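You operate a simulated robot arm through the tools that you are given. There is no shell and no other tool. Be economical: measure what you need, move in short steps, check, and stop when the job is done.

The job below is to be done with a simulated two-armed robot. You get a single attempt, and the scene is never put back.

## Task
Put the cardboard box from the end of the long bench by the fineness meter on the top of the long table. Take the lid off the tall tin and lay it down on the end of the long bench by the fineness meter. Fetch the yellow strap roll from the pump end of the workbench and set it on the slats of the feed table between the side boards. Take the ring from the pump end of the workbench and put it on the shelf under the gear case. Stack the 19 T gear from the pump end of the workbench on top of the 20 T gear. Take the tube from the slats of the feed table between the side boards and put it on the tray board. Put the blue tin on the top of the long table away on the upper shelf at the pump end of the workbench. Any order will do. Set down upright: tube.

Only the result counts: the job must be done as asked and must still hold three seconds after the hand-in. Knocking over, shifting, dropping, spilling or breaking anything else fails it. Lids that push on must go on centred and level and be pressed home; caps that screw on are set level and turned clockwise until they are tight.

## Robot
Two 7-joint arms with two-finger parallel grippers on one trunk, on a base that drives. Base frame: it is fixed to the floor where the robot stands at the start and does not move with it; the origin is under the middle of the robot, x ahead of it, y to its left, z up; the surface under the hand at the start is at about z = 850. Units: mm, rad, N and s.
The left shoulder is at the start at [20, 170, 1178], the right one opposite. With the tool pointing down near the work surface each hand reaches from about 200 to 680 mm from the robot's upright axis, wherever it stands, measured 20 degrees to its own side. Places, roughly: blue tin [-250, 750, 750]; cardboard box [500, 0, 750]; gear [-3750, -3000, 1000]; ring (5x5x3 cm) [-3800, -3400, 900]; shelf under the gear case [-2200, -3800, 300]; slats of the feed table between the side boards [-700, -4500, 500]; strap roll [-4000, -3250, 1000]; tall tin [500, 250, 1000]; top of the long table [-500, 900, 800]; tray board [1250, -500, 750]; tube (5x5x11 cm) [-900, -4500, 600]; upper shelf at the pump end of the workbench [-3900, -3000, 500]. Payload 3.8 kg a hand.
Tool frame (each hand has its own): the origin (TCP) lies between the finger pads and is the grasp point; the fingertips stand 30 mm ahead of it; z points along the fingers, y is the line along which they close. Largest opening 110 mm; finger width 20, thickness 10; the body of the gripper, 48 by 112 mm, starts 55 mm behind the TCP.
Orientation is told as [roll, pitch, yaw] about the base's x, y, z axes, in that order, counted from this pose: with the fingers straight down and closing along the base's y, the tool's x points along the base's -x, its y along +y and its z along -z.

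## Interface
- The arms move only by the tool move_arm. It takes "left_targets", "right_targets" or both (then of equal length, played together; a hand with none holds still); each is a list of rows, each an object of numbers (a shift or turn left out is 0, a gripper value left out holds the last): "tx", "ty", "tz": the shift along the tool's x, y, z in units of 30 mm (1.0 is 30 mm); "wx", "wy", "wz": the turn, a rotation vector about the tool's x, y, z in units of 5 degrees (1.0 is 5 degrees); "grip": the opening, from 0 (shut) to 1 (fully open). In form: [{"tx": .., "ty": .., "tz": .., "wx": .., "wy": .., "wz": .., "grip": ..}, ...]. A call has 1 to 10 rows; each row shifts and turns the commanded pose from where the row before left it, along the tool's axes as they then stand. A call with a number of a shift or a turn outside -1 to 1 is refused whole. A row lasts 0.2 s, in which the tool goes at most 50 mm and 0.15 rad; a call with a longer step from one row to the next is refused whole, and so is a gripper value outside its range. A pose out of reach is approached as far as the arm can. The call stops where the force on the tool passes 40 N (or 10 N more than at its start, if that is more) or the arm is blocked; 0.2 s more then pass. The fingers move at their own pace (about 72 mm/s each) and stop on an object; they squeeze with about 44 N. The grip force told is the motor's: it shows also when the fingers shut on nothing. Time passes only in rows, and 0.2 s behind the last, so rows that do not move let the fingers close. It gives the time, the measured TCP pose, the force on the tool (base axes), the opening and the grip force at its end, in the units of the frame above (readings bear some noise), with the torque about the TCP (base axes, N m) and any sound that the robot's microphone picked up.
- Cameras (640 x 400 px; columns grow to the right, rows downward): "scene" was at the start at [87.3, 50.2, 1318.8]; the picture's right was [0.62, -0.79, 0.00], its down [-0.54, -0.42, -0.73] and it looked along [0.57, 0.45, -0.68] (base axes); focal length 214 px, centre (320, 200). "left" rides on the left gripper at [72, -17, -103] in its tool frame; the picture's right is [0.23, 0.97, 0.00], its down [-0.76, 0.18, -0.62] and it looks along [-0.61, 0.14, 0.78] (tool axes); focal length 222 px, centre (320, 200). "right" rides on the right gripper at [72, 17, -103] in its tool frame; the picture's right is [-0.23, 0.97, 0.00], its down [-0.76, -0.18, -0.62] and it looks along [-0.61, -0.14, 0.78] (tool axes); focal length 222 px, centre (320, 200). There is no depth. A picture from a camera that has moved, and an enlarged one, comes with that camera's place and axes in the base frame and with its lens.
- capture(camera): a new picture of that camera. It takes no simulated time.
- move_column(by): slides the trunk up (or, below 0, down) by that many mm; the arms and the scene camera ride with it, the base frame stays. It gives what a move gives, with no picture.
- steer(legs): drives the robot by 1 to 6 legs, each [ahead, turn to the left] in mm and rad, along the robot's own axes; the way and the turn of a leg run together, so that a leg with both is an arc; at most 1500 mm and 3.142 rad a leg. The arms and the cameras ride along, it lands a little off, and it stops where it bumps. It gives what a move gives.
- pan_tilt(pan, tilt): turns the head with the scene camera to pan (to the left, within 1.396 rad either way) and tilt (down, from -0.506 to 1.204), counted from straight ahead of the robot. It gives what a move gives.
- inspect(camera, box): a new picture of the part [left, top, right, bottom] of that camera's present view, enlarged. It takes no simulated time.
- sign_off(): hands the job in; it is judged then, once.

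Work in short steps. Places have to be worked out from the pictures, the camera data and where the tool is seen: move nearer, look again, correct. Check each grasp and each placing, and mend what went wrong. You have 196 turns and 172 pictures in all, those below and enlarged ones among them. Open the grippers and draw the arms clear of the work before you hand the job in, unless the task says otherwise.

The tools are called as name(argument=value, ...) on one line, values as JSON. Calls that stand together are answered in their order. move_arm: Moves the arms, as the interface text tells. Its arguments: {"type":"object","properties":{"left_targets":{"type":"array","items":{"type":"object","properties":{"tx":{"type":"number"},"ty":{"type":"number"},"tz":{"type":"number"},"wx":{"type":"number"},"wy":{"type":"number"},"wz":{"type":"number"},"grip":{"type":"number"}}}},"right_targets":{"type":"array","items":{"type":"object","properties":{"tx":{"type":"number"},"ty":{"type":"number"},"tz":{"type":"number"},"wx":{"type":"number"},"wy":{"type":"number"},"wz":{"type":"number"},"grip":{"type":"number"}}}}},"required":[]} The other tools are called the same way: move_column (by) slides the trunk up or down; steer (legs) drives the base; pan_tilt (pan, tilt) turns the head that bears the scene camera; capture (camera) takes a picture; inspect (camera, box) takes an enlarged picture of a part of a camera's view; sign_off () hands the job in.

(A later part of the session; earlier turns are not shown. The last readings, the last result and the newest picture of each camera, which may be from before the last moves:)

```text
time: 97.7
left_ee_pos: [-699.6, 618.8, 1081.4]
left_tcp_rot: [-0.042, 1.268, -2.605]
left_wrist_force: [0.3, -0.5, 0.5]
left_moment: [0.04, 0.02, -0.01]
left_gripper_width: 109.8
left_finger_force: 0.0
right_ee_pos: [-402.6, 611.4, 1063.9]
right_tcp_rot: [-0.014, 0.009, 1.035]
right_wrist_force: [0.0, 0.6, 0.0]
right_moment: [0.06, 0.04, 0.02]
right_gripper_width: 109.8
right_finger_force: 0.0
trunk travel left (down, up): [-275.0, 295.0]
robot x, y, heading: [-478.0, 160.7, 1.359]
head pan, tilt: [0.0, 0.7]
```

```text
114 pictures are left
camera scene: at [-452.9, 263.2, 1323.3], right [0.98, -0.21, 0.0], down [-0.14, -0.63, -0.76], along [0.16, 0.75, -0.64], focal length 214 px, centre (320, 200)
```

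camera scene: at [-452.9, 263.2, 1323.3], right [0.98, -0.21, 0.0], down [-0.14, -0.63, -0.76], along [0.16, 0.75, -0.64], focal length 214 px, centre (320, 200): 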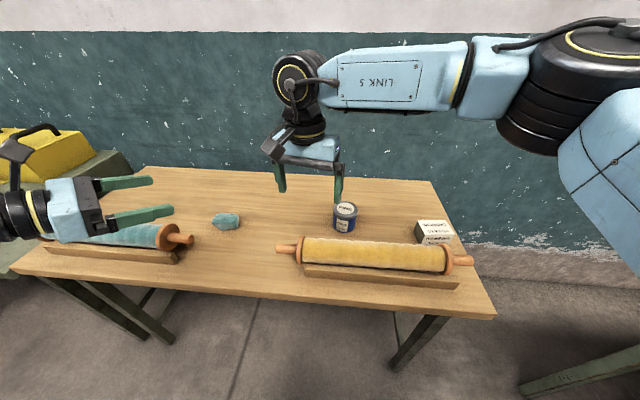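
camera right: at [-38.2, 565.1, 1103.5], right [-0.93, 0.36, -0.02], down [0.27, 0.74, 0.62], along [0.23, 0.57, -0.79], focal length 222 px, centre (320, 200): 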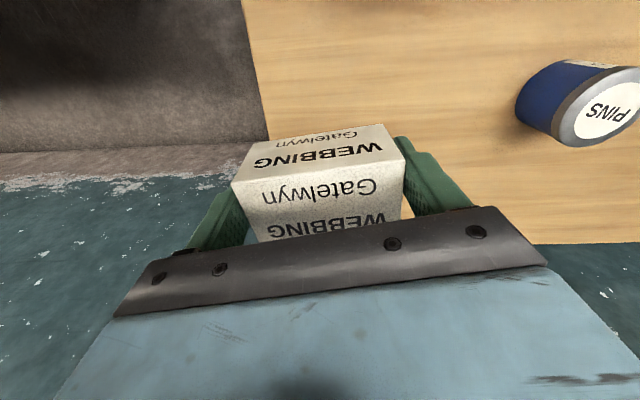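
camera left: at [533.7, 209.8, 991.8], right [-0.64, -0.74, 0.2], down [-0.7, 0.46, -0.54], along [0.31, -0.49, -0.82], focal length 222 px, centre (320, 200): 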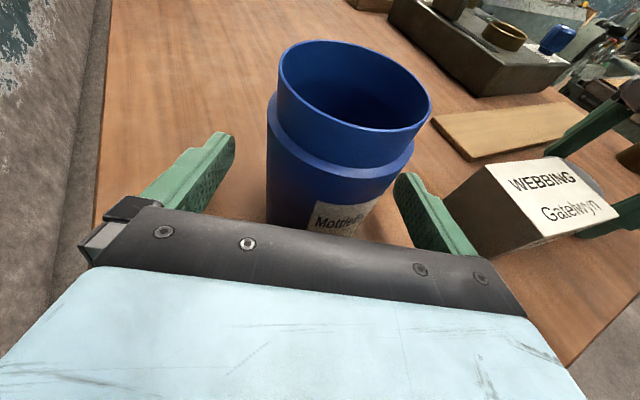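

The tin reads [-271,731]. I move the right hand above it, down to z≈930.

move_arm(right_targets=[{"tx": -0.947, "ty": -0.29, "tz": 0.5}, {"tx": -0.947, "ty": -0.29, "tz": 0.5}, {"tx": -0.947, "ty": -0.29, "tz": 0.8}, {"tx": -0.947, "ty": -0.29, "tz": 0.8}, {"tx": -0.947, "ty": -0.29, "tz": 0.8}, {"tx": -0.947, "ty": -0.29, "tz": 0.8}])

capture(camera="right")

```text
time: 99.1
left_ee_pos: [-699.7, 619.4, 1081.4]
left_tcp_rot: [-0.041, 1.268, -2.602]
left_wrist_force: [0.2, -0.3, 0.1]
left_moment: [0.01, -0.03, 0.0]
left_gripper_width: 109.9
left_finger_force: 0.1
right_ee_pos: [-272.6, 730.2, 937.5]
right_tcp_rot: [-0.014, 0.009, 1.037]
right_wrist_force: [0.2, 0.2, -1.4]
right_moment: [-0.02, 0.01, 0.0]
right_gripper_width: 110.2
right_finger_force: 0.0
trunk travel left (down, up): [-275.0, 295.0]
robot x, y, heading: [-480.4, 161.1, 1.359]
head pan, tilt: [0.0, 0.7]
```

```text
113 pictures are left
camera right: at [-324.9, 678.5, 1041.4], right [-0.72, 0.69, -0.02], down [0.54, 0.57, 0.62], along [0.44, 0.44, -0.79], focal length 222 px, centre (320, 200)
```

right: 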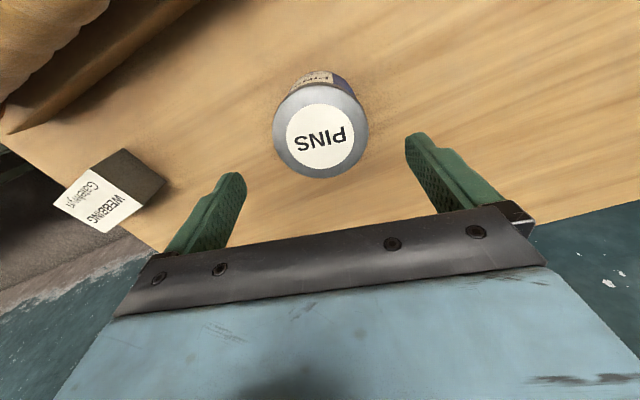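

Centred. I lower to z≈842 around the tin and close.

move_arm(right_targets=[{"tx": 0.15}, {"tz": 0.8}, {"tz": 0.8}, {"tz": 0.8}, {"tz": 0.8}, {"grip": 0}, {"grip": 0}, {"grip": 0}])

capture(camera="right")

inspect(camera="scene", box=[270, 160, 430, 260])

```text
time: 100.9
left_ee_pos: [-699.7, 619.7, 1081.8]
left_tcp_rot: [-0.04, 1.266, -2.603]
left_wrist_force: [-0.5, 0.0, 0.1]
left_moment: [0.02, 0.0, 0.03]
left_gripper_width: 110.2
left_finger_force: 0.0
right_ee_pos: [-271.2, 722.7, 841.5]
right_tcp_rot: [-0.016, 0.008, 1.035]
right_wrist_force: [-1.3, 0.6, 0.6]
right_moment: [0.12, 0.14, -0.03]
right_gripper_width: 76.5
right_finger_force: 43.8
trunk travel left (down, up): [-275.0, 295.0]
robot x, y, heading: [-475.5, 159.1, 1.357]
head pan, tilt: [0.0, 0.7]
```

```text
112 pictures are left
camera right: at [-324.6, 671.7, 946.4], right [-0.72, 0.69, -0.02], down [0.54, 0.57, 0.62], along [0.44, 0.44, -0.79], focal length 222 px, centre (320, 200)
```

right: 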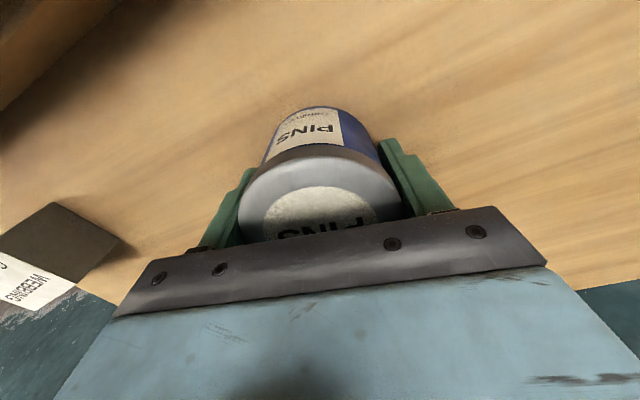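

```text
4.00 times, centred on (350, 210) of scene
camera zoom: at [-453.2, 263.2, 1323.3], right [0.98, -0.21, 0.0], down [-0.14, -0.63, -0.76], along [0.16, 0.75, -0.64], focal length 858 px, centre (200, 160)
```

zoom: 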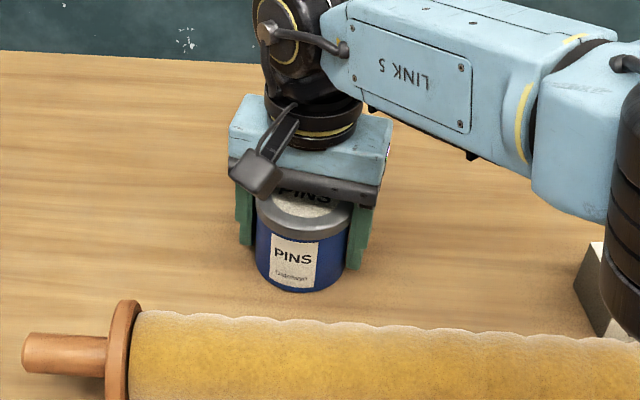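

Gripped (76.5 mm). I lift, retract, back the robot off, and turn toward the far workbench to look.

move_arm(right_targets=[{"tz": -1}, {"tz": -1}, {"tz": -1}, {"tz": -1}, {"tz": -1}, {"tz": -1}, {"tz": -1, "tx": 0.9}, {"tx": 1, "ty": -0.3}, {"tx": 1, "ty": -0.3}, {"tx": 1, "ty": -0.3}])

steer(legs=[[-350, 0], [0, 2.53]])

pan_tilt(pan=0, tilt=0.25)

capture(camera="scene")

```text
time: 103.1
left_ee_pos: [-700.0, 620.1, 1081.4]
left_tcp_rot: [-0.041, 1.266, -2.604]
left_wrist_force: [0.0, -0.8, -0.1]
left_moment: [0.0, -0.03, 0.02]
left_gripper_width: 109.7
left_finger_force: 0.1
right_ee_pos: [-308.4, 611.9, 1052.5]
right_tcp_rot: [-0.017, 0.009, 1.034]
right_wrist_force: [-0.1, -0.3, -2.8]
right_moment: [0.0, 0.04, 0.02]
right_gripper_width: 76.4
right_finger_force: 43.9
trunk travel left (down, up): [-275.0, 295.0]
robot x, y, heading: [-477.7, 158.9, 1.355]
head pan, tilt: [0.0, 0.7]
```

```text
time: 111.4
left_ee_pos: [-619.9, -686.3, 1082.1]
left_tcp_rot: [-0.038, 1.267, -0.05]
left_wrist_force: [-0.1, 0.4, 0.8]
left_moment: [0.0, 0.01, 0.0]
left_gripper_width: 110.1
left_finger_force: 0.0
right_ee_pos: [-941.7, -462.6, 1052.8]
right_tcp_rot: [-0.017, 0.008, -2.696]
right_wrist_force: [-0.9, -0.2, -2.6]
right_moment: [-0.03, -0.02, 0.03]
right_gripper_width: 76.6
right_finger_force: 44.2
trunk travel left (down, up): [-275.0, 295.0]
robot x, y, heading: [-549.8, -182.6, -2.372]
head pan, tilt: [0.0, 0.7]
```

```text
time: 112.3
left_ee_pos: [-620.2, -687.7, 1082.4]
left_tcp_rot: [-0.04, 1.267, -0.052]
left_wrist_force: [1.0, 0.5, -0.2]
left_moment: [-0.01, 0.03, 0.04]
left_gripper_width: 109.8
left_finger_force: 0.0
right_ee_pos: [-940.8, -462.7, 1052.6]
right_tcp_rot: [-0.015, 0.009, -2.695]
right_wrist_force: [0.4, 0.1, -2.9]
right_moment: [0.02, 0.03, 0.0]
right_gripper_width: 76.5
right_finger_force: 44.1
trunk travel left (down, up): [-275.0, 295.0]
robot x, y, heading: [-551.0, -183.0, -2.371]
head pan, tilt: [0.0, 0.25]
```

```text
110 pictures are left
camera scene: at [-631.3, -261.2, 1364.0], right [-0.69, 0.72, 0.0], down [0.18, 0.17, -0.97], along [-0.7, -0.67, -0.25], focal length 214 px, centre (320, 200)
```

scene: 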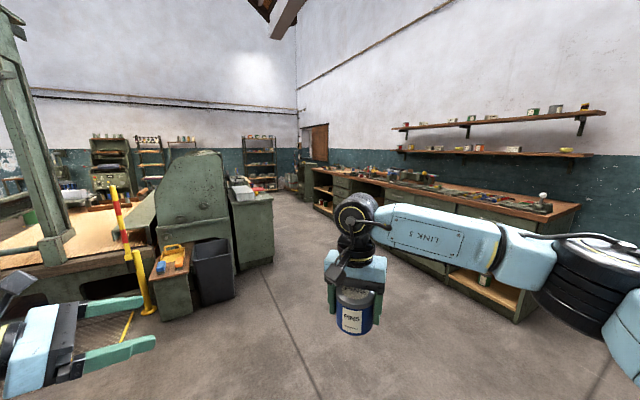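

The workbench runs along the right wall; its pump end is the far end. I zoom in on it and on the gear case.

inspect(camera="scene", box=[280, 140, 440, 240])

inspect(camera="scene", box=[60, 130, 300, 280])

```text
4.00 times, centred on (360, 190) of scene
camera zoom: at [-631.3, -261.2, 1364.0], right [-0.69, 0.72, 0.0], down [0.18, 0.17, -0.97], along [-0.7, -0.67, -0.25], focal length 858 px, centre (160, 240)
```

zoom: 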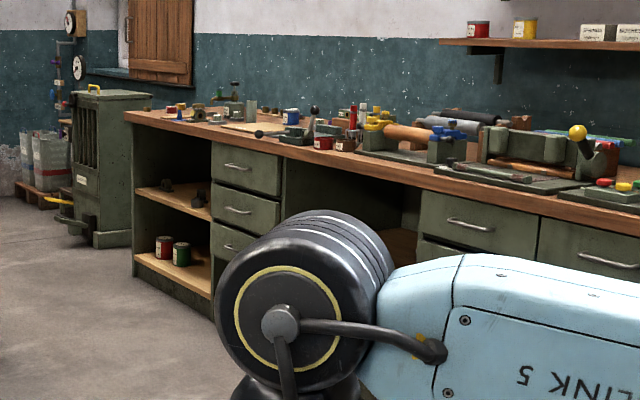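

```text
2.67 times, centred on (180, 205) of scene
camera zoom: at [-631.3, -261.2, 1364.0], right [-0.69, 0.72, 0.0], down [0.18, 0.17, -0.97], along [-0.7, -0.67, -0.25], focal length 572 px, centre (693, 187)
```

zoom: 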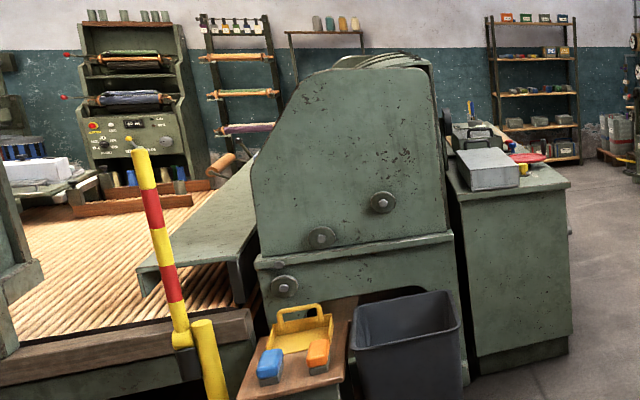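

Plan: drive through the corridor between bench and gear-case cabinet. First legs to about [-2450,-1850].

steer(legs=[[0, -0.05], [1264, 0], [1264, 0], [0, 0.335], [900, 0]])

capture(camera="scene")

```text
time: 130.4
left_ee_pos: [-2895.9, -3074.2, 1081.4]
left_tcp_rot: [-0.04, 1.268, 0.195]
left_wrist_force: [-0.3, 0.0, -0.4]
left_moment: [0.05, 0.0, -0.02]
left_gripper_width: 109.9
left_finger_force: 0.0
right_ee_pos: [-3262.4, -2935.8, 1052.6]
right_tcp_rot: [-0.017, 0.011, -2.451]
right_wrist_force: [-0.8, -0.3, -2.5]
right_moment: [0.01, -0.03, -0.03]
right_gripper_width: 76.5
right_finger_force: 44.0
trunk travel left (down, up): [-275.0, 295.0]
robot x, y, heading: [-2952.2, -2563.8, -2.132]
head pan, tilt: [0.0, 0.25]
```

```text
107 pictures are left
camera scene: at [-3010.6, -2665.1, 1364.1], right [-0.85, 0.53, 0.0], down [0.13, 0.21, -0.97], along [-0.51, -0.82, -0.25], focal length 214 px, centre (320, 200)
```

scene: 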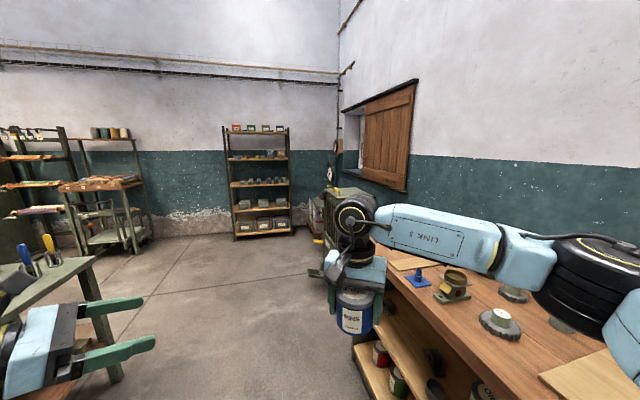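

I raise the trunk 100 mm, drive on to about [-3150,-3200], and turn right to face the pump end of the bench.

move_column(by=100)

steer(legs=[[0, 0.26], [660, 0], [0, -1.63]])

pan_tilt(pan=0, tilt=0.75)

capture(camera="scene")

```text
time: 131.7
left_ee_pos: [-2896.5, -3074.4, 1181.7]
left_tcp_rot: [-0.04, 1.268, 0.194]
left_wrist_force: [0.5, 0.3, -0.7]
left_moment: [0.0, -0.06, 0.01]
left_gripper_width: 109.9
left_finger_force: 0.0
right_ee_pos: [-3260.7, -2936.6, 1152.9]
right_tcp_rot: [-0.015, 0.011, -2.45]
right_wrist_force: [0.9, 0.4, -2.8]
right_moment: [0.0, -0.03, -0.01]
right_gripper_width: 76.2
right_finger_force: 44.1
trunk travel left (down, up): [-375.0, 195.0]
robot x, y, heading: [-2951.9, -2566.8, -2.131]
head pan, tilt: [0.0, 0.25]
```

```text
time: 140.2
left_ee_pos: [-3637.4, -3353.1, 1180.5]
left_tcp_rot: [-0.039, 1.268, -1.185]
left_wrist_force: [-0.2, 0.9, -0.1]
left_moment: [0.03, -0.03, 0.02]
left_gripper_width: 110.1
left_finger_force: 0.0
right_ee_pos: [-3570.4, -2967.7, 1153.2]
right_tcp_rot: [-0.017, 0.009, 2.453]
right_wrist_force: [0.1, 0.4, -2.9]
right_moment: [-0.03, 0.03, -0.02]
right_gripper_width: 76.6
right_finger_force: 44.1
trunk travel left (down, up): [-375.0, 195.0]
robot x, y, heading: [-3149.3, -3200.4, 2.774]
head pan, tilt: [0.0, 0.25]
```

```text
time: 141.2
left_ee_pos: [-3636.5, -3352.1, 1181.2]
left_tcp_rot: [-0.039, 1.267, -1.187]
left_wrist_force: [0.2, 0.4, 0.5]
left_moment: [-0.03, -0.02, -0.01]
left_gripper_width: 109.7
left_finger_force: 0.0
right_ee_pos: [-3569.9, -2968.6, 1153.9]
right_tcp_rot: [-0.015, 0.007, 2.452]
right_wrist_force: [-0.1, -0.3, -3.4]
right_moment: [-0.05, -0.01, 0.02]
right_gripper_width: 76.4
right_finger_force: 43.3
trunk travel left (down, up): [-375.0, 195.0]
robot x, y, heading: [-3148.1, -3201.6, 2.769]
head pan, tilt: [0.0, 0.75]
```

```text
106 pictures are left
camera scene: at [-3245.6, -3166.2, 1419.1], right [0.36, 0.93, 0.0], down [0.64, -0.24, -0.73], along [-0.68, 0.26, -0.68], focal length 214 px, centre (320, 200)
```

scene: 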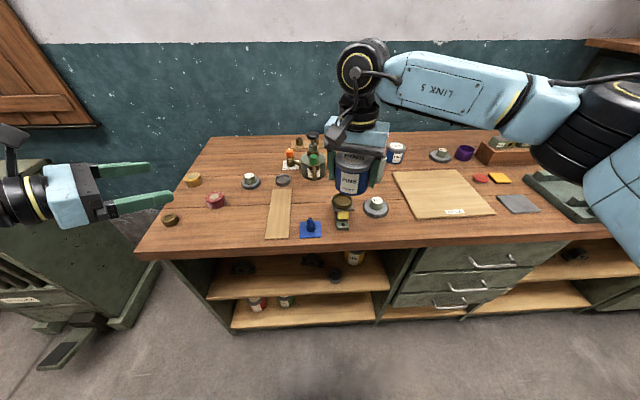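

inspect(camera="scene", box=[130, 110, 380, 266])

inspect(camera="scene", box=[180, 200, 420, 350])

inspect(camera="scene", box=[330, 110, 580, 266])

```text
2.56 times, centred on (255, 188) of scene
camera zoom: at [-3245.6, -3166.2, 1419.1], right [0.36, 0.93, 0.0], down [0.64, -0.24, -0.73], along [-0.68, 0.26, -0.68], focal length 549 px, centre (486, 231)
```

zoom: 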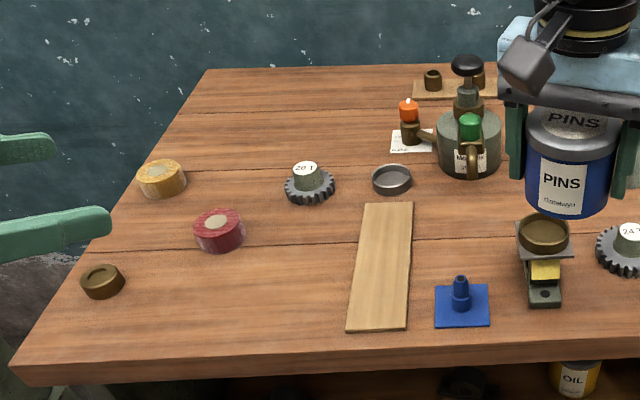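

```text
2.67 times, centred on (300, 275) of scene
camera zoom: at [-3245.6, -3166.2, 1419.1], right [0.36, 0.93, 0.0], down [0.64, -0.24, -0.73], along [-0.68, 0.26, -0.68], focal length 572 px, centre (373, 0)
```

zoom: 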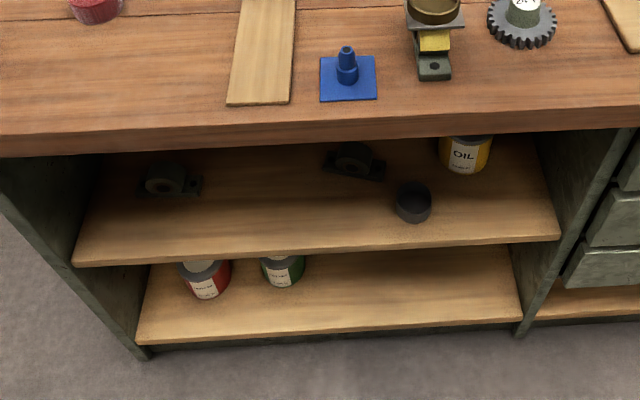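

```text
2.56 times, centred on (455, 188) of scene
camera zoom: at [-3245.6, -3166.2, 1419.1], right [0.36, 0.93, 0.0], down [0.64, -0.24, -0.73], along [-0.68, 0.26, -0.68], focal length 549 px, centre (-26, 231)
```

zoom: 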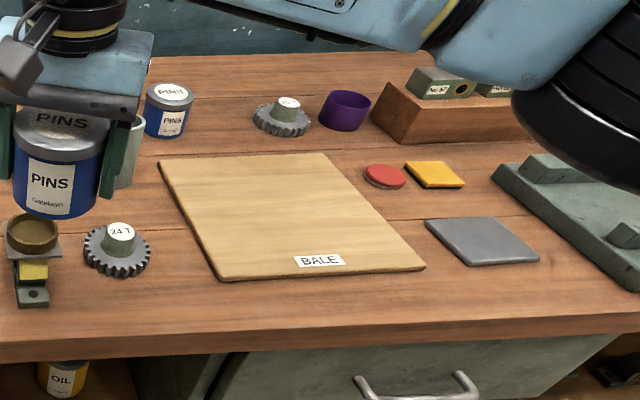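

I see the pump-end items: brass ring ≈[-3833,-3446], yellow roll ≈[-4043,-3388], 20 T gear ≈[-3958,-3182]; the open upper shelf is below at z≈590. The tin needs a horizontal grip for the shelf, so I'll set it briefly on the bench near [-3735,-3221] and regrip with the left. I drive 100 mm closer and turn 0.3 left.

steer(legs=[[100, 0], [0, 0.3]])

capture(camera="scene")

capture(camera="right")

```text
time: 143.3
left_ee_pos: [-3666.6, -3454.3, 1181.2]
left_tcp_rot: [-0.042, 1.266, -0.885]
left_wrist_force: [0.2, 0.3, 0.4]
left_moment: [0.02, 0.01, 0.0]
left_gripper_width: 109.8
left_finger_force: 0.0
right_ee_pos: [-3715.0, -3066.5, 1152.2]
right_tcp_rot: [-0.016, 0.009, 2.754]
right_wrist_force: [-0.9, -0.4, -3.2]
right_moment: [0.0, -0.03, -0.01]
right_gripper_width: 76.3
right_finger_force: 44.4
trunk travel left (down, up): [-375.0, 195.0]
robot x, y, heading: [-3244.6, -3169.0, 3.076]
head pan, tilt: [0.0, 0.75]
```

```text
102 pictures are left
camera scene: at [-3347.3, -3160.6, 1419.0], right [0.07, 1.0, 0.0], down [0.68, -0.05, -0.73], along [-0.73, 0.05, -0.68], focal length 214 px, centre (320, 200)
```

scene: 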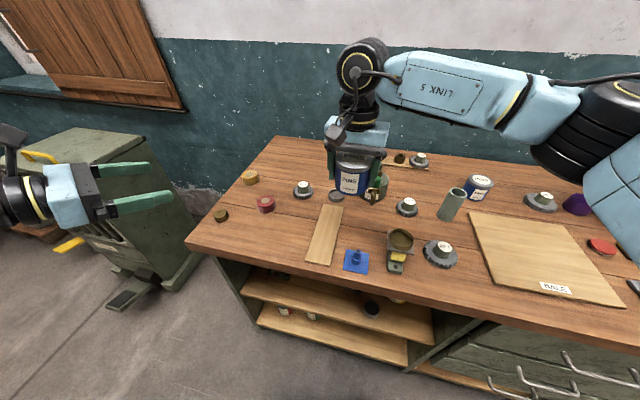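

```text
101 pictures are left
camera right: at [-3658.0, -3110.1, 1256.8], right [-0.58, -0.81, -0.02], down [-0.65, 0.45, 0.62], along [-0.5, 0.37, -0.79], focal length 222 px, centre (320, 200)
```

right: 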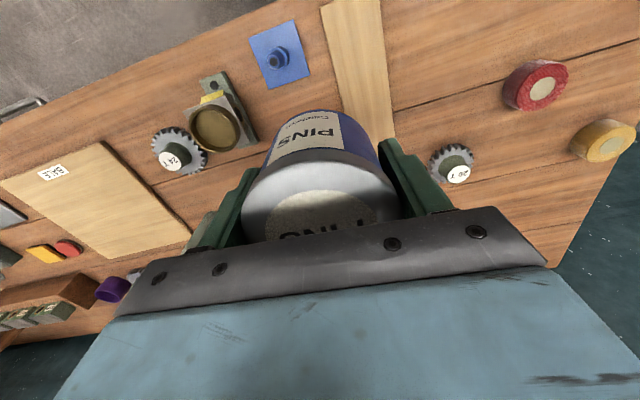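

inspect(camera="scene", box=[270, 140, 590, 280])

inspect(camera="scene", box=[380, 180, 480, 280])

```text
2.00 times, centred on (430, 210) of scene
camera zoom: at [-3347.3, -3160.6, 1419.0], right [0.07, 1.0, 0.0], down [0.68, -0.05, -0.73], along [-0.73, 0.05, -0.68], focal length 429 px, centre (100, 180)
```

zoom: 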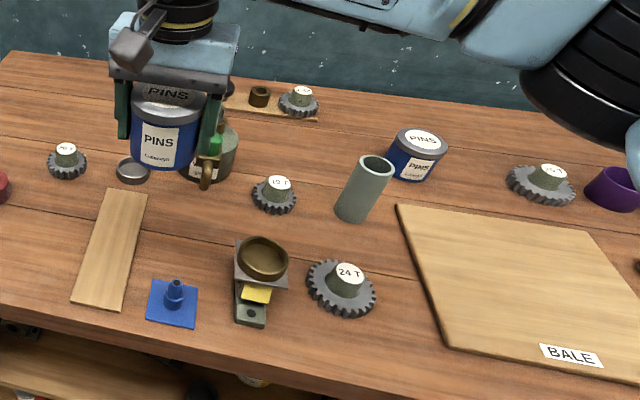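

```text
4.00 times, centred on (430, 230) of scene
camera zoom: at [-3347.3, -3160.6, 1419.0], right [0.07, 1.0, 0.0], down [0.68, -0.05, -0.73], along [-0.73, 0.05, -0.68], focal length 858 px, centre (-120, 80)
```

zoom: 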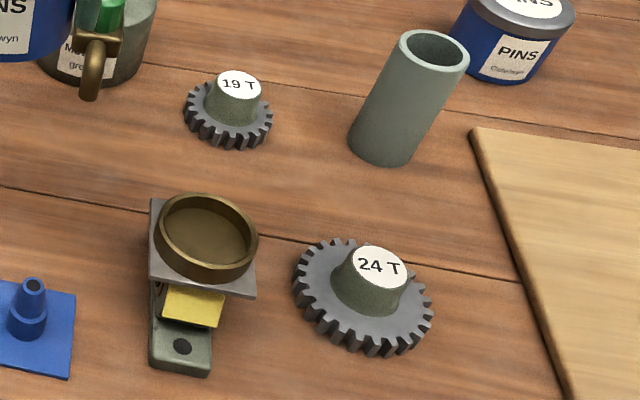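

The 19 T gear is found at about [-3848,-2828]. Now I carry the tin sideways above the temporary spot [-3735,-3221].

move_arm(right_targets=[{"tx": 0.267, "ty": 1}, {"tx": 0.267, "ty": 1}, {"tx": 0.267, "ty": 1}, {"tx": 0.267, "ty": 1}, {"tx": 0.267, "ty": 1}, {"tz": 1}, {"tz": 1}, {"tz": 1}, {"tz": 1}])

capture(camera="right")

capture(camera="scene")

```text
time: 145.3
left_ee_pos: [-3665.9, -3454.5, 1181.4]
left_tcp_rot: [-0.039, 1.267, -0.884]
left_wrist_force: [0.7, -0.3, 0.6]
left_moment: [0.02, -0.01, 0.0]
left_gripper_width: 110.1
left_finger_force: 0.0
right_ee_pos: [-3736.1, -3218.9, 1029.7]
right_tcp_rot: [-0.015, 0.007, 2.752]
right_wrist_force: [-0.9, 0.2, -4.3]
right_moment: [0.0, -0.01, -0.01]
right_gripper_width: 76.6
right_finger_force: 43.8
trunk travel left (down, up): [-375.0, 195.0]
robot x, y, heading: [-3243.2, -3167.9, 3.071]
head pan, tilt: [0.0, 0.75]
```

```text
98 pictures are left
camera right: at [-3677.2, -3263.3, 1134.2], right [-0.58, -0.81, -0.02], down [-0.65, 0.45, 0.62], along [-0.5, 0.37, -0.79], focal length 222 px, centre (320, 200)
```

right: 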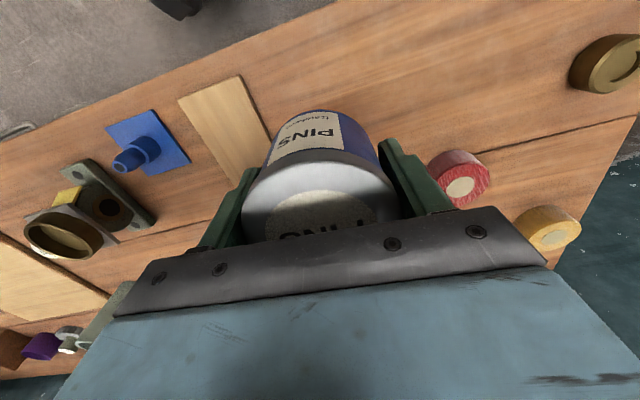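

```text
97 pictures are left
camera scene: at [-3347.5, -3160.2, 1419.0], right [0.07, 1.0, 0.0], down [0.68, -0.05, -0.73], along [-0.73, 0.05, -0.68], focal length 214 px, centre (320, 200)
```

scene: 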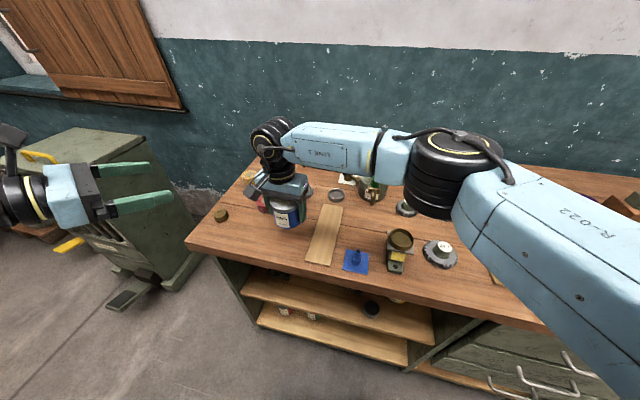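

Spot is free. I lower and creep to contact.

move_arm(right_targets=[{"tz": 1}, {"tz": 1}, {"tz": 0.3}, {"tz": 0.15}, {"tz": 0.15}, {"tz": 0.15}])

```text
time: 146.7
left_ee_pos: [-3665.4, -3454.6, 1181.2]
left_tcp_rot: [-0.041, 1.267, -0.886]
left_wrist_force: [0.2, 0.2, -0.1]
left_moment: [0.0, 0.01, -0.01]
left_gripper_width: 109.9
left_finger_force: 0.1
right_ee_pos: [-3734.3, -3217.4, 947.7]
right_tcp_rot: [-0.017, 0.009, 2.753]
right_wrist_force: [-0.1, 0.0, -3.4]
right_moment: [-0.03, -0.01, 0.01]
right_gripper_width: 76.5
right_finger_force: 43.9
trunk travel left (down, up): [-375.0, 195.0]
robot x, y, heading: [-3245.7, -3165.3, 3.075]
head pan, tilt: [0.0, 0.75]
```

move_arm(right_targets=[{"tz": 0.12}, {"tz": 0.12}, {"tz": 0.12}, {"tz": 0.12}])

```text
time: 147.7
left_ee_pos: [-3664.2, -3453.8, 1183.8]
left_tcp_rot: [-0.047, 1.268, -0.889]
left_wrist_force: [0.8, 0.4, 0.7]
left_moment: [0.0, -0.03, 0.02]
left_gripper_width: 110.0
left_finger_force: 0.1
right_ee_pos: [-3733.1, -3216.8, 937.0]
right_tcp_rot: [-0.01, 0.004, 2.75]
right_wrist_force: [-2.6, 0.5, 32.3]
right_moment: [-1.1, 0.68, -0.09]
right_gripper_width: 76.8
right_finger_force: 44.0
trunk travel left (down, up): [-375.0, 195.0]
robot x, y, heading: [-3246.3, -3167.0, 3.072]
head pan, tilt: [0.0, 0.75]
```

On the bench (top z≈897). I release with a modest opening, rise and clear the right hand, and turn the left hand to point straight into the bench.

move_arm(right_targets=[{"tz": -0.15}, {"grip": 0.86}, {"grip": 0.86}, {"tz": -0.6}, {"tz": -1}, {"tz": -1}, {"tz": -1}, {"tz": -1}, {"tz": -1}], left_targets=[{}, {}, {}, {"wx": 0.97, "wz": -0.304}, {"wx": 0.97, "wz": -0.304}, {"wx": 0.97, "wz": -0.304}, {"wx": 0.97, "wz": -0.304}, {"wx": 0.97, "wz": -0.304}, {"wx": 0.97, "wz": -0.304}])

move_arm(right_targets=[{"ty": -1, "tz": -0.5}, {"ty": -1, "tz": -0.5}, {"ty": -1}, {"ty": -1}, {"ty": -1}, {"ty": -1}, {"ty": -1}])

capture(camera="scene")

```text
time: 149.7
left_ee_pos: [-3673.7, -3456.9, 1179.7]
left_tcp_rot: [-0.035, 1.274, -0.348]
left_wrist_force: [0.5, -0.4, -0.6]
left_moment: [-0.03, -0.01, 0.01]
left_gripper_width: 110.0
left_finger_force: 0.0
left hand out of reach, approached as far as the arm can: row 9
right_ee_pos: [-3736.2, -3218.6, 1106.7]
right_tcp_rot: [-0.015, 0.01, 2.753]
right_wrist_force: [0.2, 0.7, -0.6]
right_moment: [-0.02, 0.02, 0.0]
right_gripper_width: 94.5
right_finger_force: 0.1
trunk travel left (down, up): [-375.0, 195.0]
robot x, y, heading: [-3244.9, -3165.9, 3.075]
head pan, tilt: [0.0, 0.75]
```

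```text
time: 151.3
left_ee_pos: [-3673.5, -3455.9, 1180.2]
left_tcp_rot: [-0.037, 1.274, -0.353]
left_wrist_force: [0.3, 0.3, -0.8]
left_moment: [0.03, -0.01, 0.01]
left_gripper_width: 110.0
left_finger_force: 0.1
right_ee_pos: [-3656.6, -3023.4, 1138.3]
right_tcp_rot: [-0.013, 0.007, 2.753]
right_wrist_force: [0.0, 0.3, 0.5]
right_moment: [-0.03, 0.0, 0.0]
right_gripper_width: 94.8
right_finger_force: 0.0
trunk travel left (down, up): [-375.0, 195.0]
robot x, y, heading: [-3245.1, -3167.9, 3.078]
head pan, tilt: [0.0, 0.75]
```

```text
96 pictures are left
camera scene: at [-3346.7, -3159.1, 1419.1], right [0.07, 1.0, 0.0], down [0.68, -0.05, -0.73], along [-0.73, 0.05, -0.68], focal length 214 px, centre (320, 200)
```

scene: 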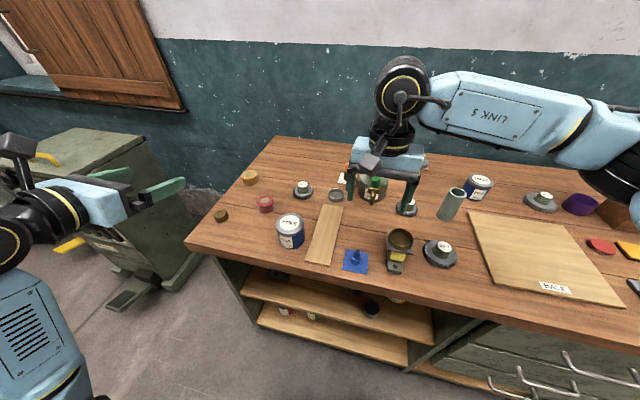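

The tin stands at [-3730,-3219]. Left hand goes to a pre-grasp in front of it.

move_arm(left_targets=[{"tx": -0.82, "ty": 0.856, "tz": 0.265}, {"tx": -0.82, "ty": 0.856, "tz": 0.265}, {"tx": -0.82, "ty": 0.856, "tz": 0.265}, {"tx": -0.82, "ty": 0.856, "tz": 0.265}, {"tx": -0.82, "ty": 0.856, "tz": 0.265}, {"tx": -0.82, "ty": 0.856, "tz": 0.265}, {"tx": -0.82, "ty": 0.856, "tz": 0.265}, {"tx": -0.82, "ty": 0.856, "tz": 0.265}])

capture(camera="left")

```text
time: 153.3
left_ee_pos: [-3647.6, -3274.8, 985.3]
left_tcp_rot: [-0.264, 1.319, -0.575]
left_wrist_force: [-0.3, 0.0, 0.0]
left_moment: [0.03, 0.04, -0.01]
left_gripper_width: 109.7
left_finger_force: 0.0
left hand out of reach, approached as far as the arm can: row 1, 2
right_ee_pos: [-3656.8, -3025.1, 1139.6]
right_tcp_rot: [-0.015, 0.009, 2.752]
right_wrist_force: [0.4, 0.4, 0.0]
right_moment: [0.03, 0.01, -0.02]
right_gripper_width: 94.5
right_finger_force: 0.0
trunk travel left (down, up): [-375.0, 195.0]
robot x, y, heading: [-3243.0, -3167.5, 3.075]
head pan, tilt: [0.0, 0.75]
stopped in row 8 (left hand): the arm was blocked; the commanded pose is now the measured one
```

```text
95 pictures are left
camera left: at [-3573.4, -3309.8, 1081.9], right [0.26, 0.95, 0.16], down [0.79, -0.12, -0.6], along [-0.55, 0.28, -0.79], focal length 222 px, centre (320, 200)
```

left: 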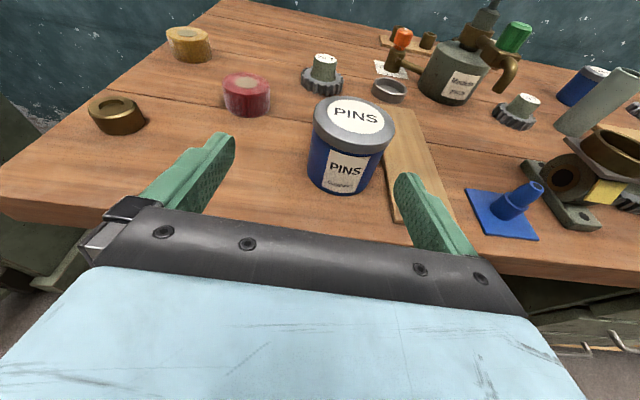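

The arm is cramped so near. I back the robot up 130 mm to give the forward-pointing hand room, then correct its small roll.

steer(legs=[[-130, 0]])

move_arm(left_targets=[{"wz": -0.74}, {}])

capture(camera="left")

```text
time: 154.6
left_ee_pos: [-3516.8, -3285.0, 986.2]
left_tcp_rot: [-0.262, 1.32, -0.571]
left_wrist_force: [0.2, -0.7, 0.1]
left_moment: [0.02, 0.0, 0.0]
left_gripper_width: 109.8
left_finger_force: 0.1
right_ee_pos: [-3527.5, -3034.1, 1138.7]
right_tcp_rot: [-0.017, 0.007, 2.758]
right_wrist_force: [1.2, -0.6, 0.1]
right_moment: [-0.01, 0.03, -0.01]
right_gripper_width: 94.7
right_finger_force: 0.1
trunk travel left (down, up): [-375.0, 195.0]
robot x, y, heading: [-3116.2, -3175.5, 3.081]
head pan, tilt: [0.0, 0.75]
```

```text
time: 155.2
left_ee_pos: [-3518.0, -3288.2, 982.1]
left_tcp_rot: [-0.122, 1.32, -0.433]
left_wrist_force: [0.1, 0.1, -0.5]
left_moment: [0.01, 0.04, 0.02]
left_gripper_width: 110.0
left_finger_force: 0.0
right_ee_pos: [-3528.3, -3036.0, 1138.4]
right_tcp_rot: [-0.015, 0.009, 2.756]
right_wrist_force: [-1.5, 0.6, -0.1]
right_moment: [0.0, -0.02, -0.01]
right_gripper_width: 94.4
right_finger_force: 0.1
trunk travel left (down, up): [-375.0, 195.0]
robot x, y, heading: [-3115.9, -3174.3, 3.077]
head pan, tilt: [0.0, 0.75]
```

```text
94 pictures are left
camera left: at [-3443.9, -3325.3, 1079.0], right [0.25, 0.95, 0.19], down [0.8, -0.09, -0.59], along [-0.54, 0.3, -0.79], focal length 222 px, centre (320, 200)
```

left: 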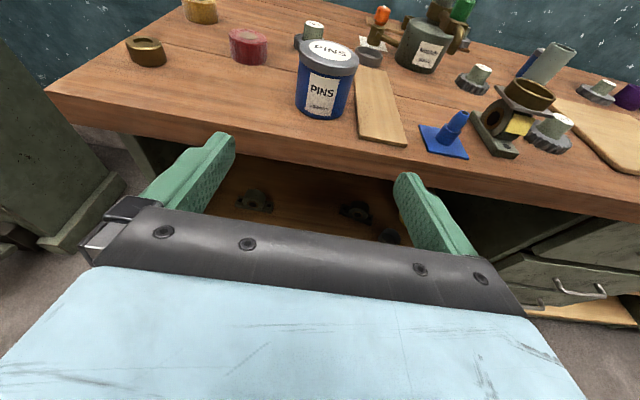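

The tin lies straight ahead (offset a few mm). I advance 228 mm along the fingers in two parts.

move_arm(left_targets=[{"tz": 0.9, "tx": 0.03, "ty": 0.02}, {"tz": 0.9, "tx": 0.03, "ty": 0.02}, {"tz": 0.9, "tx": 0.03, "ty": 0.02}, {"tz": 0.9, "tx": 0.03, "ty": 0.02}, {"tz": 0.9, "tx": 0.03, "ty": 0.02}, {"tz": 0.9, "tx": 0.03, "ty": 0.02}])

capture(camera="left")

```text
time: 156.6
left_ee_pos: [-3669.2, -3241.0, 945.9]
left_tcp_rot: [-0.09, 1.318, -0.386]
left_wrist_force: [-0.2, 0.1, -0.2]
left_moment: [-0.01, -0.02, -0.01]
left_gripper_width: 110.1
left_finger_force: 0.1
right_ee_pos: [-3529.8, -3035.0, 1139.1]
right_tcp_rot: [-0.015, 0.011, 2.756]
right_wrist_force: [-0.1, 0.3, -0.4]
right_moment: [-0.02, -0.01, 0.0]
right_gripper_width: 94.7
right_finger_force: 0.0
trunk travel left (down, up): [-375.0, 195.0]
robot x, y, heading: [-3118.5, -3176.0, 3.076]
head pan, tilt: [0.0, 0.75]
```

```text
93 pictures are left
camera left: at [-3594.6, -3278.1, 1042.1], right [0.23, 0.95, 0.2], down [0.81, -0.08, -0.59], along [-0.54, 0.3, -0.79], focal length 222 px, centre (320, 200)
```

left: 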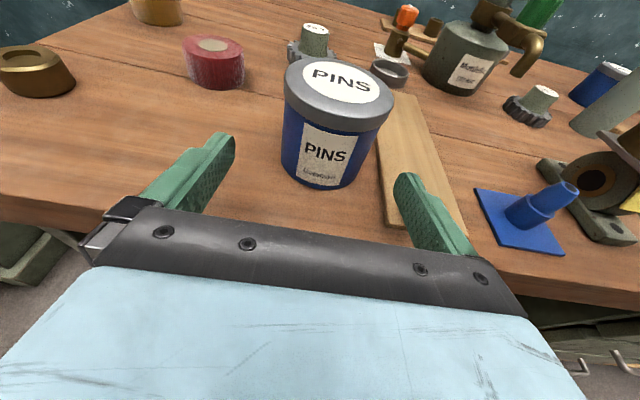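

Tin slightly to the right; I shift 7 mm, advance the last 66 mm and close.

move_arm(left_targets=[{"tz": 0.73, "ty": 0.23}, {"tz": 0.73, "tx": 0.05}, {"tz": 0.73, "tx": 0.05}, {"grip": 0}, {"grip": 0}, {"grip": 0}])

capture(camera="left")

inspect(camera="scene", box=[200, 150, 400, 275])

```text
time: 158.0
left_ee_pos: [-3727.5, -3219.1, 930.6]
left_tcp_rot: [-0.074, 1.315, -0.369]
left_wrist_force: [0.7, -0.6, -2.8]
left_moment: [-0.05, -0.04, 0.04]
left_gripper_width: 76.1
left_finger_force: 43.5
right_ee_pos: [-3529.2, -3035.2, 1138.8]
right_tcp_rot: [-0.015, 0.01, 2.756]
right_wrist_force: [-0.3, -0.8, -0.5]
right_moment: [0.01, 0.04, -0.04]
right_gripper_width: 94.8
right_finger_force: 0.1
trunk travel left (down, up): [-375.0, 195.0]
robot x, y, heading: [-3118.5, -3174.6, 3.077]
head pan, tilt: [0.0, 0.75]
```

```text
92 pictures are left
camera left: at [-3654.1, -3256.0, 1027.9], right [0.23, 0.95, 0.2], down [0.81, -0.07, -0.58], along [-0.54, 0.3, -0.79], focal length 222 px, centre (320, 200)
```

left: 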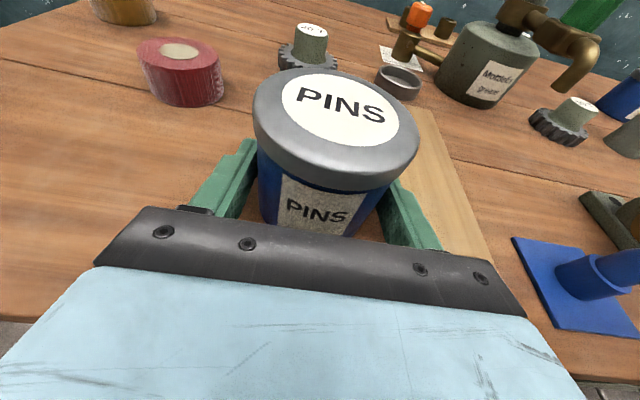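

```text
3.20 times, centred on (300, 212) of scene
camera zoom: at [-3217.8, -3169.0, 1419.0], right [0.06, 1.0, 0.0], down [0.68, -0.04, -0.73], along [-0.73, 0.05, -0.68], focal length 686 px, centre (384, 160)
```

zoom: 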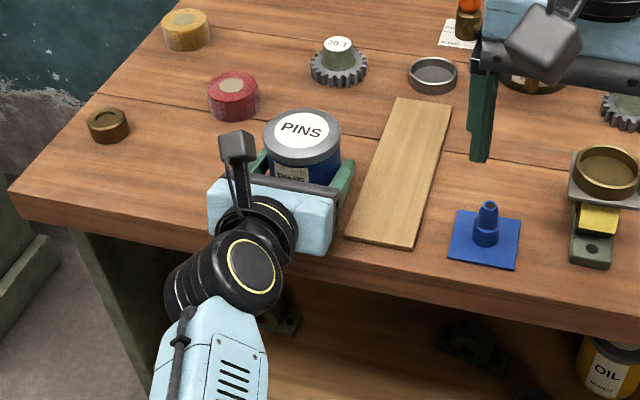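

Held (76 mm). I lift a little, back out 200 mm with the left, while the right hand draws back and up.

move_arm(left_targets=[{"tx": 0.65, "tz": -0.17}, {"tz": -0.95}, {"tz": -0.95}, {"tz": -0.95}, {"tz": -0.95}, {"tz": -0.95}, {"tz": -0.95}, {"tz": -0.95}], right_targets=[{"tz": -1}, {"tz": -1}, {"tz": -1}, {"tx": 1}, {"tx": 1}, {"tx": 1}, {"tx": 1}, {"tx": 1}])

move_column(by=-275)

capture(camera="left")

capture(camera="scene")

```text
time: 159.8
left_ee_pos: [-3544.2, -3274.2, 1007.0]
left_tcp_rot: [-0.143, 1.328, -0.439]
left_wrist_force: [0.6, 0.1, -2.4]
left_moment: [-0.01, -0.01, -0.03]
left_gripper_width: 76.1
left_finger_force: 43.4
right_ee_pos: [-3390.5, -3092.8, 1231.0]
right_tcp_rot: [-0.018, 0.008, 2.755]
right_wrist_force: [-0.1, 0.6, 0.5]
right_moment: [-0.03, 0.02, 0.02]
right_gripper_width: 94.7
right_finger_force: 0.0
trunk travel left (down, up): [-375.0, 195.0]
robot x, y, heading: [-3115.0, -3174.4, 3.08]
head pan, tilt: [0.0, 0.75]
```

```text
time: 162.6
left_ee_pos: [-3543.1, -3274.6, 728.9]
left_tcp_rot: [-0.13, 1.32, -0.431]
left_wrist_force: [-1.1, 0.4, -3.1]
left_moment: [0.02, -0.04, 0.03]
left_gripper_width: 76.1
left_finger_force: 43.7
right_ee_pos: [-3390.5, -3093.2, 955.0]
right_tcp_rot: [-0.017, 0.008, 2.756]
right_wrist_force: [0.0, 1.4, 0.4]
right_moment: [0.01, -0.02, -0.03]
right_gripper_width: 94.8
right_finger_force: 0.1
trunk travel left (down, up): [-100.0, 470.0]
robot x, y, heading: [-3115.2, -3175.9, 3.077]
head pan, tilt: [0.0, 0.75]
```

```text
90 pictures are left
camera left: at [-3469.4, -3309.6, 825.3], right [0.24, 0.95, 0.19], down [0.8, -0.08, -0.59], along [-0.55, 0.29, -0.78], focal length 222 px, centre (320, 200)
```

left: 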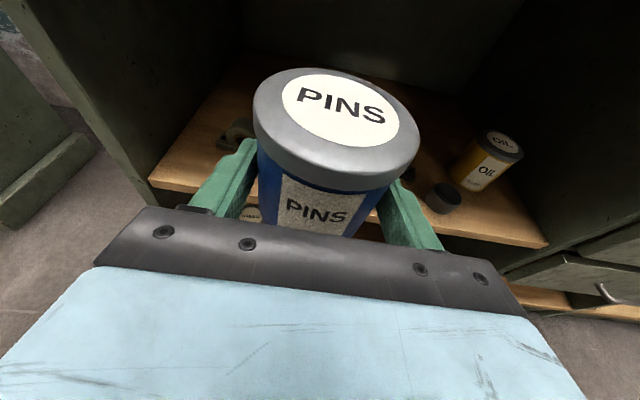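

```text
89 pictures are left
camera scene: at [-3217.8, -3169.0, 1144.1], right [0.06, 1.0, 0.0], down [0.68, -0.04, -0.73], along [-0.73, 0.05, -0.68], focal length 214 px, centre (320, 200)
```

scene: 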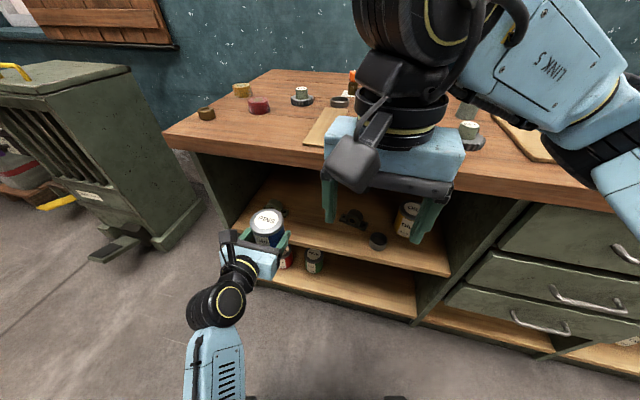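

The shelf is at z≈572; the free gap centre is about [-3733,-3166]. I shift the hand in line with it, just above shelf level, still outside.

move_arm(left_targets=[{"tx": -0.787, "ty": 0.408, "tz": 0.4}, {"tx": -0.787, "ty": 0.408, "tz": 0.4}, {"tx": -0.787, "ty": 0.408, "tz": 0.4}, {"tx": -0.7, "ty": 0.408, "tz": 0.4}])

capture(camera="left")

capture(camera="scene")

```text
time: 163.6
left_ee_pos: [-3546.9, -3224.2, 619.4]
left_tcp_rot: [-0.127, 1.303, -0.43]
left_wrist_force: [0.5, -0.4, -2.9]
left_moment: [-0.04, -0.04, -0.04]
left_gripper_width: 76.3
left_finger_force: 44.0
right_ee_pos: [-3390.5, -3093.0, 955.9]
right_tcp_rot: [-0.014, 0.011, 2.755]
right_wrist_force: [0.1, 0.1, -0.8]
right_moment: [0.0, -0.01, 0.02]
right_gripper_width: 94.4
right_finger_force: 0.1
trunk travel left (down, up): [-100.0, 470.0]
robot x, y, heading: [-3113.7, -3175.8, 3.073]
head pan, tilt: [0.0, 0.75]
```

```text
88 pictures are left
camera left: at [-3474.2, -3259.7, 717.8], right [0.24, 0.95, 0.19], down [0.81, -0.09, -0.58], along [-0.53, 0.29, -0.8], focal length 222 px, centre (320, 200)
```

left: 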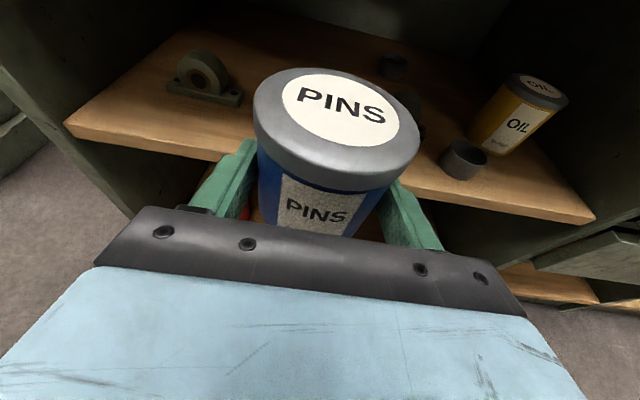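

```text
87 pictures are left
camera scene: at [-3217.8, -3168.9, 1144.0], right [0.06, 1.0, 0.0], down [0.68, -0.04, -0.73], along [-0.73, 0.05, -0.68], focal length 214 px, centre (320, 200)
```

scene: 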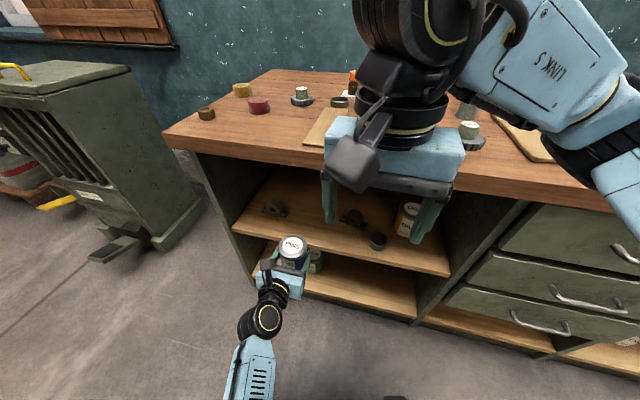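

Shelf height estimates scatter (515–570), so I raise 15 mm for safety and advance into the bay, force-guarded.

move_arm(left_targets=[{"tx": 0.5, "tz": -0.12}, {"tx": 0.216, "tz": 0.873}, {"tx": 0.216, "tz": 0.873}, {"tx": 0.216, "tz": 0.873}, {"tx": 0.216, "tz": 0.873}])

capture(camera="left")

inspect(camera="scene", box=[220, 180, 420, 305])

```text
time: 164.8
left_ee_pos: [-3586.6, -3196.1, 557.7]
left_tcp_rot: [0.019, 1.152, -0.29]
left_wrist_force: [0.1, 0.4, -3.4]
left_moment: [-0.04, -0.06, -0.01]
left_gripper_width: 76.1
left_finger_force: 44.3
right_ee_pos: [-3390.2, -3092.5, 958.0]
right_tcp_rot: [-0.016, 0.01, 2.756]
right_wrist_force: [0.3, 0.0, 0.3]
right_moment: [-0.02, -0.01, -0.01]
right_gripper_width: 94.5
right_finger_force: 0.0
trunk travel left (down, up): [-100.0, 470.0]
robot x, y, heading: [-3114.3, -3175.2, 3.076]
head pan, tilt: [0.0, 0.75]
stopped in row 5 (left hand): the arm was blocked; the commanded pose is now the measured one
```

```text
86 pictures are left
camera left: at [-3530.7, -3229.5, 665.5], right [0.21, 0.95, 0.21], down [0.89, -0.09, -0.44], along [-0.4, 0.28, -0.87], focal length 222 px, centre (320, 200)
```

left: 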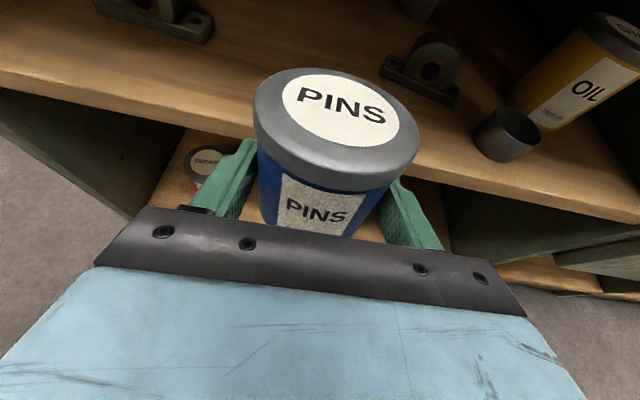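

```text
3.20 times, centred on (320, 242) of scene
camera zoom: at [-3217.7, -3169.0, 1144.9], right [0.06, 1.0, 0.0], down [0.68, -0.04, -0.73], along [-0.73, 0.05, -0.68], focal length 686 px, centre (320, 64)
```

zoom: 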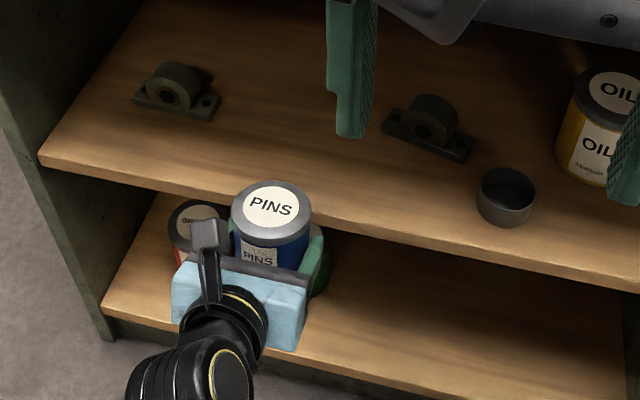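

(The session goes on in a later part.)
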